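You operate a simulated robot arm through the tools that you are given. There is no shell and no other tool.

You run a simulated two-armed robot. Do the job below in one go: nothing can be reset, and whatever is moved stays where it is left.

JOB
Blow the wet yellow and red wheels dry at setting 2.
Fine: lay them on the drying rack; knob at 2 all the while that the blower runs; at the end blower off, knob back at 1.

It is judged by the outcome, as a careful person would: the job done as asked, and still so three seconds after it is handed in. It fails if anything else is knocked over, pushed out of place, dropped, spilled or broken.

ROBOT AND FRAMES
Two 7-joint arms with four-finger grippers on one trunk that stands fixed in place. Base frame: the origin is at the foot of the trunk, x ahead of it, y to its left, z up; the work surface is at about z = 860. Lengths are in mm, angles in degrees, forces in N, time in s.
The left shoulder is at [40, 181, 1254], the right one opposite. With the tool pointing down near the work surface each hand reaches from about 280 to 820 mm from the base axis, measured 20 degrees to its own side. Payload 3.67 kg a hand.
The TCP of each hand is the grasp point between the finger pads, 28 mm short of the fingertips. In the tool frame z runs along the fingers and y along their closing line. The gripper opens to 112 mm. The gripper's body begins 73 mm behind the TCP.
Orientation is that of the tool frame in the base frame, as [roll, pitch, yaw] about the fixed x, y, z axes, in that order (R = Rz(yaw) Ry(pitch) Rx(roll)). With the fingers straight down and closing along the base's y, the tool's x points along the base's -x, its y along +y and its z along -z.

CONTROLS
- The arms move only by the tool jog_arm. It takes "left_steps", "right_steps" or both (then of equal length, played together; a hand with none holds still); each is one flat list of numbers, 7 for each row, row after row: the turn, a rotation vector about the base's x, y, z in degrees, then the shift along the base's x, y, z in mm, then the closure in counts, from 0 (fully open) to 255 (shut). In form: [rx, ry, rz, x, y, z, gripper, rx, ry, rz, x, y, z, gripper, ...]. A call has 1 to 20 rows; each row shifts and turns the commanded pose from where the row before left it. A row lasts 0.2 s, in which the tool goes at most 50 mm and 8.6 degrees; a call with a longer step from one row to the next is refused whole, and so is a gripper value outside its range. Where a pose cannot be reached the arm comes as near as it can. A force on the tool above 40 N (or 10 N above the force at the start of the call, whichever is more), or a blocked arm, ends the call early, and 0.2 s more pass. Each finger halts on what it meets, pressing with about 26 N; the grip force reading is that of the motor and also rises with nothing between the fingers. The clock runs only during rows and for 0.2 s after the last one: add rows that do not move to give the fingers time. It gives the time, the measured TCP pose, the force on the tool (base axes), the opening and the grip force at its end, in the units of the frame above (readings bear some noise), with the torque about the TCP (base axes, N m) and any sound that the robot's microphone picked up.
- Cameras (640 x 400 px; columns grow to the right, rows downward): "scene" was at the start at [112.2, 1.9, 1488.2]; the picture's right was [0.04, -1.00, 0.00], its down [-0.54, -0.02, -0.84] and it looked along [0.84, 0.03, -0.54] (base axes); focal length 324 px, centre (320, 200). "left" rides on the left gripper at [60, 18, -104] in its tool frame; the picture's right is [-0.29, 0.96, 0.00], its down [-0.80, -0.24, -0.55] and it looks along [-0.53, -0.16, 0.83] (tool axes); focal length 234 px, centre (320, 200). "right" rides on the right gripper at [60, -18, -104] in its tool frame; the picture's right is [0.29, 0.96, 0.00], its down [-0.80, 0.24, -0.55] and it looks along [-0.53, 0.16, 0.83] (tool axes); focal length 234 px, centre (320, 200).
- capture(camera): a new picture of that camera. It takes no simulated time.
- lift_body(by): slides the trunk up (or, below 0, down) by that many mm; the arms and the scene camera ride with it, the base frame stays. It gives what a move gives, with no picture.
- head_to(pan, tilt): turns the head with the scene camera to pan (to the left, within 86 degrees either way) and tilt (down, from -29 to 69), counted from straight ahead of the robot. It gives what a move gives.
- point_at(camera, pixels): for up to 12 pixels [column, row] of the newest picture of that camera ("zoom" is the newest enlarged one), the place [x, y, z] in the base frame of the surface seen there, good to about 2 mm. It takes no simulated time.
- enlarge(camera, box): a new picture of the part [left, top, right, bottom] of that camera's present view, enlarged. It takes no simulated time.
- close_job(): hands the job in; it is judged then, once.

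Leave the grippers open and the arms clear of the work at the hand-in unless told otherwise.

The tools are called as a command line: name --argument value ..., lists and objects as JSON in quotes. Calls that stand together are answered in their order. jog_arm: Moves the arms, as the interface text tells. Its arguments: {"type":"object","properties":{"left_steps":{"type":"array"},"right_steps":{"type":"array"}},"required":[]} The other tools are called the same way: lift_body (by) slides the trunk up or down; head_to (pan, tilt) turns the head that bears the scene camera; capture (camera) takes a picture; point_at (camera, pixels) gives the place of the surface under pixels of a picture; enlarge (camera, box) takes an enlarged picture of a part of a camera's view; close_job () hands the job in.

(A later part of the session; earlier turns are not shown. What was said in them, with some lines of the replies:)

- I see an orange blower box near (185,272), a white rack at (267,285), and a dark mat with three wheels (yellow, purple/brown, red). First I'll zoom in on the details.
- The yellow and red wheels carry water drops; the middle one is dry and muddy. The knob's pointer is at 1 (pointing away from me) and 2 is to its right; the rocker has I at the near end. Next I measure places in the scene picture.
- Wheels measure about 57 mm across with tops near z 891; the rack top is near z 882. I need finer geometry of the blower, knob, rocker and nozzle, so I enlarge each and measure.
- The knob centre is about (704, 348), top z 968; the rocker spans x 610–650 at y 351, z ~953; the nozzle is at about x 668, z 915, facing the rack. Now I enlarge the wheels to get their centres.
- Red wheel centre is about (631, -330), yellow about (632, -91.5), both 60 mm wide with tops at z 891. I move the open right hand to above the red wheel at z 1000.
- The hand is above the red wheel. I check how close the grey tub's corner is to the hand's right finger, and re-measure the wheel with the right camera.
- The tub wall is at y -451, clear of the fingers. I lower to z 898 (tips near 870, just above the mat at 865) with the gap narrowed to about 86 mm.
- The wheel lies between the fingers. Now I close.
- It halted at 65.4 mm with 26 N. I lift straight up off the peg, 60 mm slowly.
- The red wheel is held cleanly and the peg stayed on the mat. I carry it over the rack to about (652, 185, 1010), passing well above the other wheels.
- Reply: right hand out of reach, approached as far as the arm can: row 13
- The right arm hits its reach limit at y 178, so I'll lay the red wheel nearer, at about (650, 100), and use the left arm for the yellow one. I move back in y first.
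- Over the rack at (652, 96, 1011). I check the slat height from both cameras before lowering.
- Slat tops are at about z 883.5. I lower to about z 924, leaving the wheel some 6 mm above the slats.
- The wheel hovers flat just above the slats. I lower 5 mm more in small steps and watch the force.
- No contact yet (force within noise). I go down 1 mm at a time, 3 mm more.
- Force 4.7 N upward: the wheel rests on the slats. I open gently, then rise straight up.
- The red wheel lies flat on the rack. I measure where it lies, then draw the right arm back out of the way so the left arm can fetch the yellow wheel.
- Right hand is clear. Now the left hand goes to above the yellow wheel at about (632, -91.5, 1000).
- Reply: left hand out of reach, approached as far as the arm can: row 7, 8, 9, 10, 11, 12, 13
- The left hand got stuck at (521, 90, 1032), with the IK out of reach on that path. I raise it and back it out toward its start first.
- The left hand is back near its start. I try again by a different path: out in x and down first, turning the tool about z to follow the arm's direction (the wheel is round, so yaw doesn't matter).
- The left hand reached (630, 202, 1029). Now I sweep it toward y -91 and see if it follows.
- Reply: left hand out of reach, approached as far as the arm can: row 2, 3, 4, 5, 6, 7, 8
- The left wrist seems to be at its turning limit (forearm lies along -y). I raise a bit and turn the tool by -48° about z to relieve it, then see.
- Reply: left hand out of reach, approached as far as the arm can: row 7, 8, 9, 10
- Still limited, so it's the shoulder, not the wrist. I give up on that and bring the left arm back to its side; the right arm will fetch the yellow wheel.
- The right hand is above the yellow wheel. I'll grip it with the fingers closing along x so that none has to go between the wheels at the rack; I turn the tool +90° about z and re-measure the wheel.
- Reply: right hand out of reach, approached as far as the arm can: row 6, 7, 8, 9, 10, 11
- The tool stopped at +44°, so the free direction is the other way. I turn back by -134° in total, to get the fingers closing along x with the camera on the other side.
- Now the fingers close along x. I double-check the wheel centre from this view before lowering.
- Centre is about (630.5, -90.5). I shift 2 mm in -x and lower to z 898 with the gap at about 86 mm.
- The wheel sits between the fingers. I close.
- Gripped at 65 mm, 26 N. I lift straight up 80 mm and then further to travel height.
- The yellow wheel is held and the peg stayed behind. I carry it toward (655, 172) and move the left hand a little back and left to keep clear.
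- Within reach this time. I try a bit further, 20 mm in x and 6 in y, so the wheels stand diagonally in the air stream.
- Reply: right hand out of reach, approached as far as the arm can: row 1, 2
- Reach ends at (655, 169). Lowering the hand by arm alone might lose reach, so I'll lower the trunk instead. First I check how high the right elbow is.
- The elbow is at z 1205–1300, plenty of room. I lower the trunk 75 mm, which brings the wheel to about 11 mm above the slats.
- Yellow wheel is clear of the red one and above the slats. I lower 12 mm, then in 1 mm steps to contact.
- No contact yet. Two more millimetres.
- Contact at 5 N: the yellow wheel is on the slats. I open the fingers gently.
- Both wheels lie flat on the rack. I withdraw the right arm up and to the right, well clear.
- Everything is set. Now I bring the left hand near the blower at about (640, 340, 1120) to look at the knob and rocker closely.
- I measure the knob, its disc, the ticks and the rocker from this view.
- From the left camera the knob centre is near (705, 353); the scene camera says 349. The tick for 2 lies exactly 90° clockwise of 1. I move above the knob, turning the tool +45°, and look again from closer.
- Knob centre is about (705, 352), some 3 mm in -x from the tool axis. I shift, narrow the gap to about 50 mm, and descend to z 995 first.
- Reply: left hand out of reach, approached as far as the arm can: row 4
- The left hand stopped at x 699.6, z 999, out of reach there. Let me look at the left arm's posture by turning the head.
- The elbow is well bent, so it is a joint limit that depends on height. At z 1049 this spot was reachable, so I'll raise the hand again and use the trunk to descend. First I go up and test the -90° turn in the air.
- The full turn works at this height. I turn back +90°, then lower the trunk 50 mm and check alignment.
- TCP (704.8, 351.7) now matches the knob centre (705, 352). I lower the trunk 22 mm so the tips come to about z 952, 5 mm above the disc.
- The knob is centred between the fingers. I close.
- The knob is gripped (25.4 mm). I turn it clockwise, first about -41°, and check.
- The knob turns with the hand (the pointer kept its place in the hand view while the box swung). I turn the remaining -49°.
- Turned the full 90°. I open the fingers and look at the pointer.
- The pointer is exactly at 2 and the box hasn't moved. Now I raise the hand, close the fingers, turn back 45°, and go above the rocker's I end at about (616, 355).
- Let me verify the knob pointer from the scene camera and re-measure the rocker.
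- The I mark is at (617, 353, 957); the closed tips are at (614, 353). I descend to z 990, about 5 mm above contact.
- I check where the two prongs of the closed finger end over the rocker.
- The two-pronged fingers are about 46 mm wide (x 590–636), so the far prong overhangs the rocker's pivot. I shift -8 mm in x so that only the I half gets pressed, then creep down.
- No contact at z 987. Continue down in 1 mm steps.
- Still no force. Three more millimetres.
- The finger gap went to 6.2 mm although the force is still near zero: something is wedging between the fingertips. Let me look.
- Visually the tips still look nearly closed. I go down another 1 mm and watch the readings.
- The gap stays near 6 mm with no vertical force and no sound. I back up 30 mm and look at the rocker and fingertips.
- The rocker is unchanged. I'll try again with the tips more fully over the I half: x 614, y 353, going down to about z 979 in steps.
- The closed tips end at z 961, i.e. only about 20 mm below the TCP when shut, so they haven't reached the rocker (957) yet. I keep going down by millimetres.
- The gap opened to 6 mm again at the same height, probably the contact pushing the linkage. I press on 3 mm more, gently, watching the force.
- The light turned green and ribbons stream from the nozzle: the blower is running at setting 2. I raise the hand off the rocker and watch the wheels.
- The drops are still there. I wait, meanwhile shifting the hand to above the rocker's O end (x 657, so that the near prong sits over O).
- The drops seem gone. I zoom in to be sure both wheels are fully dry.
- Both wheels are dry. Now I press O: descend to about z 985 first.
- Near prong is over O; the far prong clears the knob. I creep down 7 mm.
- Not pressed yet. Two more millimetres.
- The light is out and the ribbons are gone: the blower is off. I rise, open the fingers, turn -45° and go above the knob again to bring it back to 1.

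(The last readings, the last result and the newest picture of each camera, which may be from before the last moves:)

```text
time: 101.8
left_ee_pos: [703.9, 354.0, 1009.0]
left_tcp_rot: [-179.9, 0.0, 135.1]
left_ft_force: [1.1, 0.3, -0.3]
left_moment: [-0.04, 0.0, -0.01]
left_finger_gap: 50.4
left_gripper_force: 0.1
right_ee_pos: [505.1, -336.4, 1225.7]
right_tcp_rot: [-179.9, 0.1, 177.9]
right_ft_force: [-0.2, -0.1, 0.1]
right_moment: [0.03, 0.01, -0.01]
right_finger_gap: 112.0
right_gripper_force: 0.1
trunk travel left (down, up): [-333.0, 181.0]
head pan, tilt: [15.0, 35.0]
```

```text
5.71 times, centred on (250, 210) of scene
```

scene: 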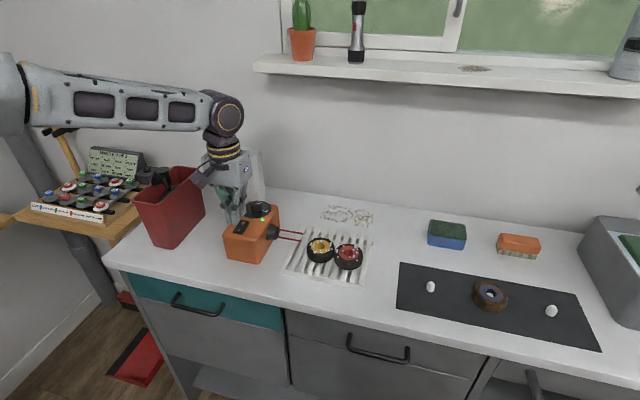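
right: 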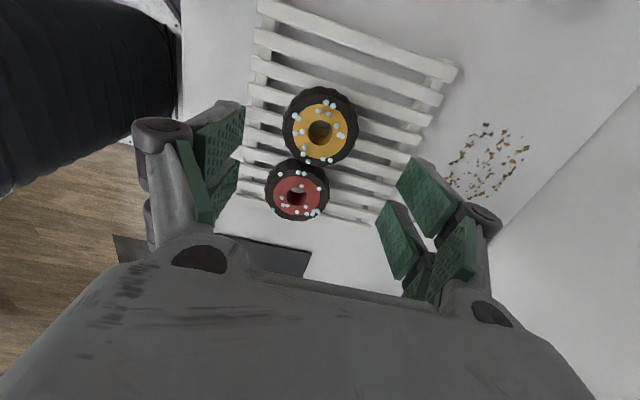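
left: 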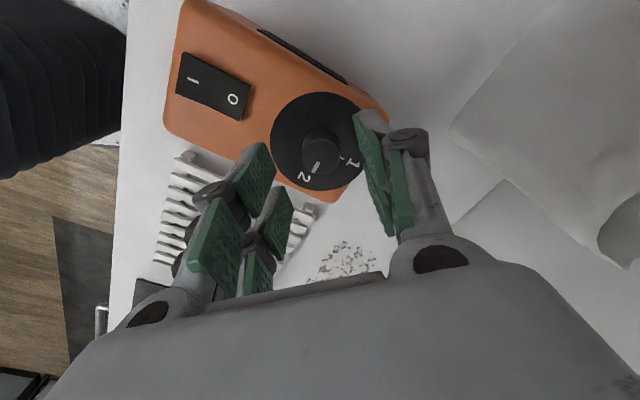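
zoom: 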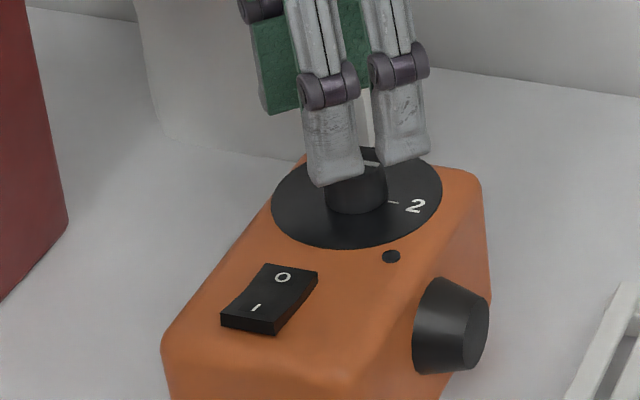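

Pointer at 2, rocker at O. The knob centre is about 1 mm off the tool axis toward +x+y, so I nudge (0.8, 1.0) and lower the trunk 29 mm.

jog_arm --left_steps '[0, 0, 0, 0.8, 1.0, 0, 140, 0, 0, 0, 0, 0, 0, 140]'

lift_body --by -29

enlarge --camera "left" --box '[240, 80, 400, 220]'

enlarge --camera "scene" --box '[215, 155, 285, 225]'

```text
time: 102.4
left_ee_pos: [706.2, 354.7, 1008.0]
left_tcp_rot: [-179.9, 0.0, 135.0]
left_ft_force: [-0.5, 0.5, -0.4]
left_moment: [0.02, 0.02, 0.0]
left_finger_gap: 50.8
left_gripper_force: 0.1
right_ee_pos: [504.8, -336.8, 1225.6]
right_tcp_rot: [-180.0, 0.1, 177.9]
right_ft_force: [-0.3, -1.2, 0.7]
right_moment: [-0.02, -0.01, -0.02]
right_finger_gap: 111.9
right_gripper_force: 0.0
trunk travel left (down, up): [-333.0, 181.0]
head pan, tilt: [15.0, 35.0]
```

```text
time: 103.2
left_ee_pos: [705.6, 353.9, 980.9]
left_tcp_rot: [180.0, 0.0, 134.9]
left_ft_force: [0.1, -0.2, 0.3]
left_moment: [0.02, -0.02, 0.02]
left_finger_gap: 50.7
left_gripper_force: 0.0
right_ee_pos: [504.8, -336.3, 1198.1]
right_tcp_rot: [180.0, 0.1, 177.8]
right_ft_force: [0.3, -0.6, 0.6]
right_moment: [0.0, -0.01, 0.01]
right_finger_gap: 111.9
right_gripper_force: 0.0
trunk travel left (down, up): [-304.0, 210.0]
head pan, tilt: [15.0, 35.0]
```

```text
2.86 times, centred on (320, 150) of left
```

zoom: 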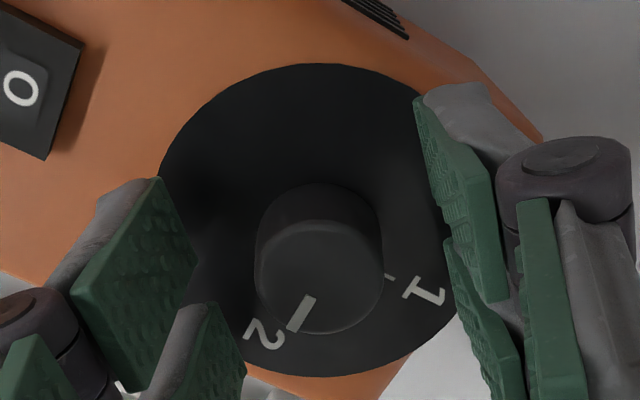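

```text
5.71 times, centred on (250, 190) of scene
```

zoom: 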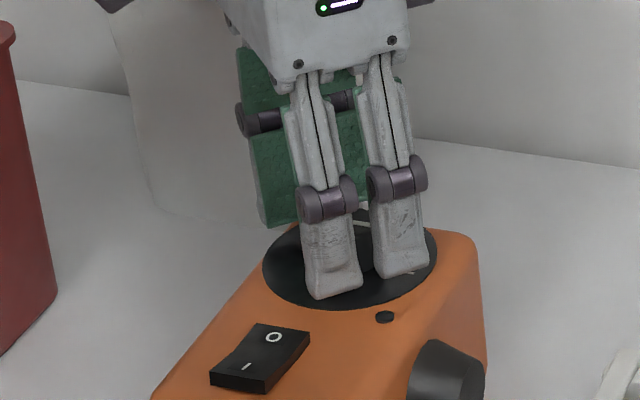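

The knob is centred. I close on it.

jog_arm --left_steps '[0, 0, 0, 0, 0, 0, 180, 0, 0, 0, 0, 0, 0, 255, 0, 0, 0, 0, 0, 0, 255, 0, 0, 0, 0, 0, 0, 255]'

```text
time: 104.2
left_ee_pos: [704.6, 353.6, 979.7]
left_tcp_rot: [179.9, 0.0, 135.0]
left_ft_force: [-2.8, -5.1, -3.2]
left_moment: [-0.34, -0.09, -0.04]
left_finger_gap: 25.3
left_gripper_force: 44.8
right_ee_pos: [505.6, -337.8, 1197.2]
right_tcp_rot: [179.9, 0.1, 177.9]
right_ft_force: [0.2, -0.5, 0.5]
right_moment: [0.01, -0.01, -0.01]
right_finger_gap: 112.1
right_gripper_force: 0.1
trunk travel left (down, up): [-304.0, 210.0]
head pan, tilt: [15.0, 35.0]
```

Gripped at 25.3 mm. I turn it back +90° (counter-clockwise seen from above).

jog_arm --left_steps '[0, 0, 8.2, 0, 0, 0, 255, 0, 0, 8.2, 0, 0, 0, 255, 0, 0, 8.2, 0, 0, 0, 255, 0, 0, 8.2, 0, 0, 0, 255, 0, 0, 8.2, 0, 0, 0, 255, 0, 0, 8.2, 0, 0, 0, 255, 0, 0, 8.2, 0, 0, 0, 255, 0, 0, 8.2, 0, 0, 0, 255, 0, 0, 8.2, 0, 0, 0, 255, 0, 0, 8.2, 0, 0, 0, 255, 0, 0, 8, 0, 0, 0, 255, 0, 0, 0, 0, 0, 0, 255]'

enlarge --camera "left" --box '[240, 80, 400, 220]'

```text
time: 106.8
left_ee_pos: [706.3, 352.9, 980.4]
left_tcp_rot: [180.0, 0.1, -134.9]
left_ft_force: [-2.3, -13.8, -7.9]
left_moment: [-0.24, -0.14, -0.32]
left_finger_gap: 25.0
left_gripper_force: 44.9
right_ee_pos: [506.5, -338.5, 1197.2]
right_tcp_rot: [179.9, 0.0, 177.9]
right_ft_force: [0.3, 0.3, -0.3]
right_moment: [-0.02, -0.03, -0.03]
right_finger_gap: 111.9
right_gripper_force: 0.0
trunk travel left (down, up): [-304.0, 210.0]
head pan, tilt: [15.0, 35.0]
```

```text
2.86 times, centred on (320, 150) of left
```

zoom: 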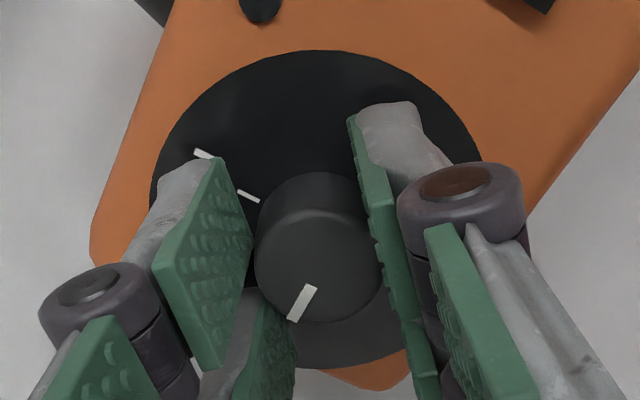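

Turned back fully. I open and lift off to check the pointer.

jog_arm --left_steps '[0, 0, 0, 0, 0, 0, 180, 0, 0, 0, 0, 0, 0, 140, 0, 0, 0, 0, 0, 0, 140]'

lift_body --by 40

enlarge --camera "left" --box '[240, 60, 400, 200]'

enlarge --camera "scene" --box '[200, 170, 400, 300]'

```text
time: 107.6
left_ee_pos: [705.6, 353.7, 980.1]
left_tcp_rot: [179.9, 0.1, -135.0]
left_ft_force: [0.1, 1.1, 0.3]
left_moment: [0.01, 0.0, 0.03]
left_finger_gap: 50.4
left_gripper_force: 0.1
right_ee_pos: [506.4, -335.9, 1197.8]
right_tcp_rot: [179.9, 0.2, 177.9]
right_ft_force: [-0.5, -1.2, -0.6]
right_moment: [-0.01, -0.01, 0.03]
right_finger_gap: 112.1
right_gripper_force: 0.0
trunk travel left (down, up): [-304.0, 210.0]
head pan, tilt: [15.0, 35.0]
```

```text
time: 108.4
left_ee_pos: [705.0, 353.0, 1017.7]
left_tcp_rot: [179.9, 0.0, -135.0]
left_ft_force: [-0.1, 0.4, 0.9]
left_moment: [0.01, 0.0, -0.04]
left_finger_gap: 50.6
left_gripper_force: 0.1
right_ee_pos: [506.0, -337.5, 1236.4]
right_tcp_rot: [-180.0, 0.0, 178.0]
right_ft_force: [-0.5, -0.8, -0.9]
right_moment: [0.04, 0.01, 0.02]
right_finger_gap: 112.1
right_gripper_force: 0.0
trunk travel left (down, up): [-344.0, 170.0]
head pan, tilt: [15.0, 35.0]
```

```text
2.86 times, centred on (320, 130) of left
```

zoom: 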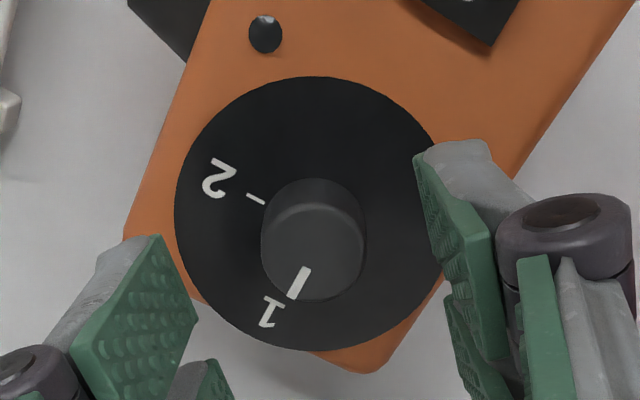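

```text
3.08 times, centred on (300, 235) of scene
```

zoom: 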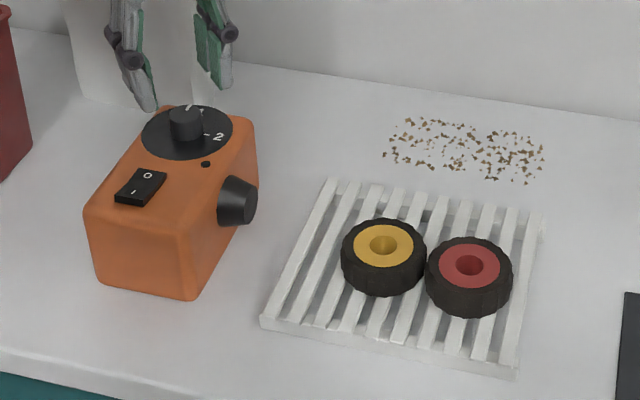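

The pointer is back at 1, the rocker at O, and both wheels lie dry on the rack. I raise and withdraw the left arm, open fully, and bring the trunk and head back.

jog_arm --left_steps '[0, 0, 0, 0, 0, 15, 140, 0, 0, 0, 0, 0, 25, 140, 0, 0, -7.5, -15, 0, 25, 60, 0, 0, -7.5, -25, 5, 25, 0, 0, 0, -7.5, -25, 5, 25, 0, 0, 0, -7.5, -25, 5, 25, 0, 0, 0, -7.5, -25, 5, 20, 0, 0, 0, -7.5, -25, 5, 20, 0, 0, 0, 0, -25, 5, 10, 0, 0, 0, 0, 0, 0, 0, 0]'

lift_body --by 31

head_to --pan 2 --tilt 33

capture --camera "scene"

enlarge --camera "scene" --box '[140, 220, 320, 332]'

enlarge --camera "scene" --box '[330, 225, 520, 340]'

```text
time: 110.6
left_ee_pos: [540.2, 384.3, 1208.0]
left_tcp_rot: [179.9, 0.0, -180.0]
left_ft_force: [0.2, -0.1, 0.4]
left_moment: [0.0, 0.06, 0.01]
left_finger_gap: 111.9
left_gripper_force: 0.1
right_ee_pos: [506.9, -337.3, 1236.9]
right_tcp_rot: [-180.0, 0.0, 177.9]
right_ft_force: [0.7, 0.2, -0.7]
right_moment: [-0.03, 0.03, 0.01]
right_finger_gap: 111.8
right_gripper_force: 0.0
trunk travel left (down, up): [-344.0, 170.0]
head pan, tilt: [15.0, 35.0]
```

```text
time: 111.4
left_ee_pos: [541.3, 384.5, 1240.3]
left_tcp_rot: [-180.0, -0.1, -180.0]
left_ft_force: [-0.7, -0.6, -0.9]
left_moment: [-0.03, 0.04, -0.01]
left_finger_gap: 111.8
left_gripper_force: 0.0
right_ee_pos: [506.7, -336.8, 1268.3]
right_tcp_rot: [180.0, 0.0, 177.9]
right_ft_force: [-1.0, 0.0, 0.2]
right_moment: [0.01, 0.0, 0.0]
right_finger_gap: 112.2
right_gripper_force: 0.1
trunk travel left (down, up): [-375.0, 139.0]
head pan, tilt: [15.0, 35.0]
```

```text
time: 112.1
left_ee_pos: [539.9, 384.6, 1240.2]
left_tcp_rot: [179.9, 0.0, 180.0]
left_ft_force: [0.4, -0.4, 0.1]
left_moment: [0.0, 0.04, -0.02]
left_finger_gap: 111.8
left_gripper_force: 0.1
right_ee_pos: [506.4, -336.2, 1267.9]
right_tcp_rot: [180.0, 0.2, 177.9]
right_ft_force: [-0.2, -0.9, 0.2]
right_moment: [0.0, -0.01, 0.0]
right_finger_gap: 112.0
right_gripper_force: 0.0
trunk travel left (down, up): [-375.0, 139.0]
head pan, tilt: [2.0, 33.0]
```

```text
taken
```

scene: 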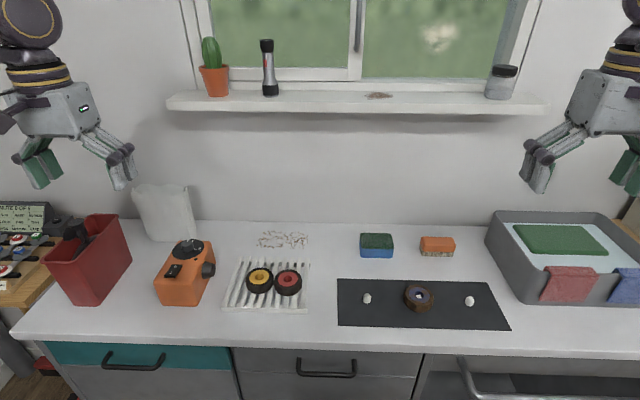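

```text
3.56 times, centred on (230, 276) of scene
```

zoom: 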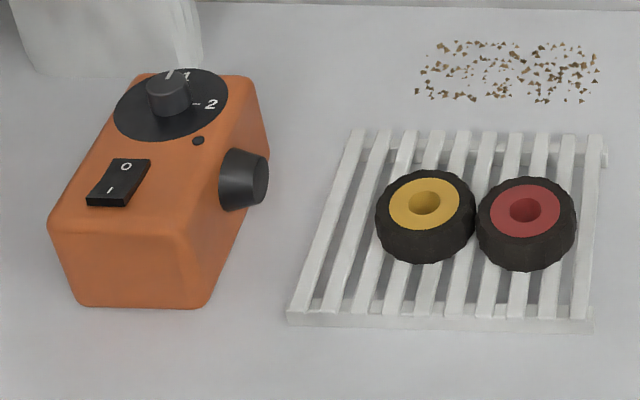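

```text
3.37 times, centred on (425, 282) of scene
```

zoom: 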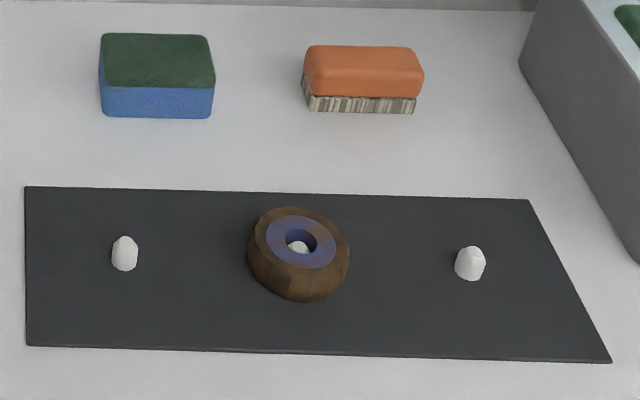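

Everything is as asked: both wheels are dry and flat on the rack, and the rocker is at O with the light dark. The knob is at 1, and the blower and everything else are where they were. Both hands are open and clear, so I hand in the job.

close_job

```text
The job is handed in.
```

The yellow and red wheels are dry and lying flat on the drying rack. I handed the job in with everything in place.

- **Drying:** the blower ran for about 7 seconds, with the knob at 2 the whole time. Close-up pictures taken before I switched it off showed no drops left on either wheel.
- **Blower:** it is switched off, its light is out, and the knob is back at 1.
- **Everything else:** the muddy middle wheel, the mat, the tub and the blower are where they were at the start. Both hands are open and clear of the work.
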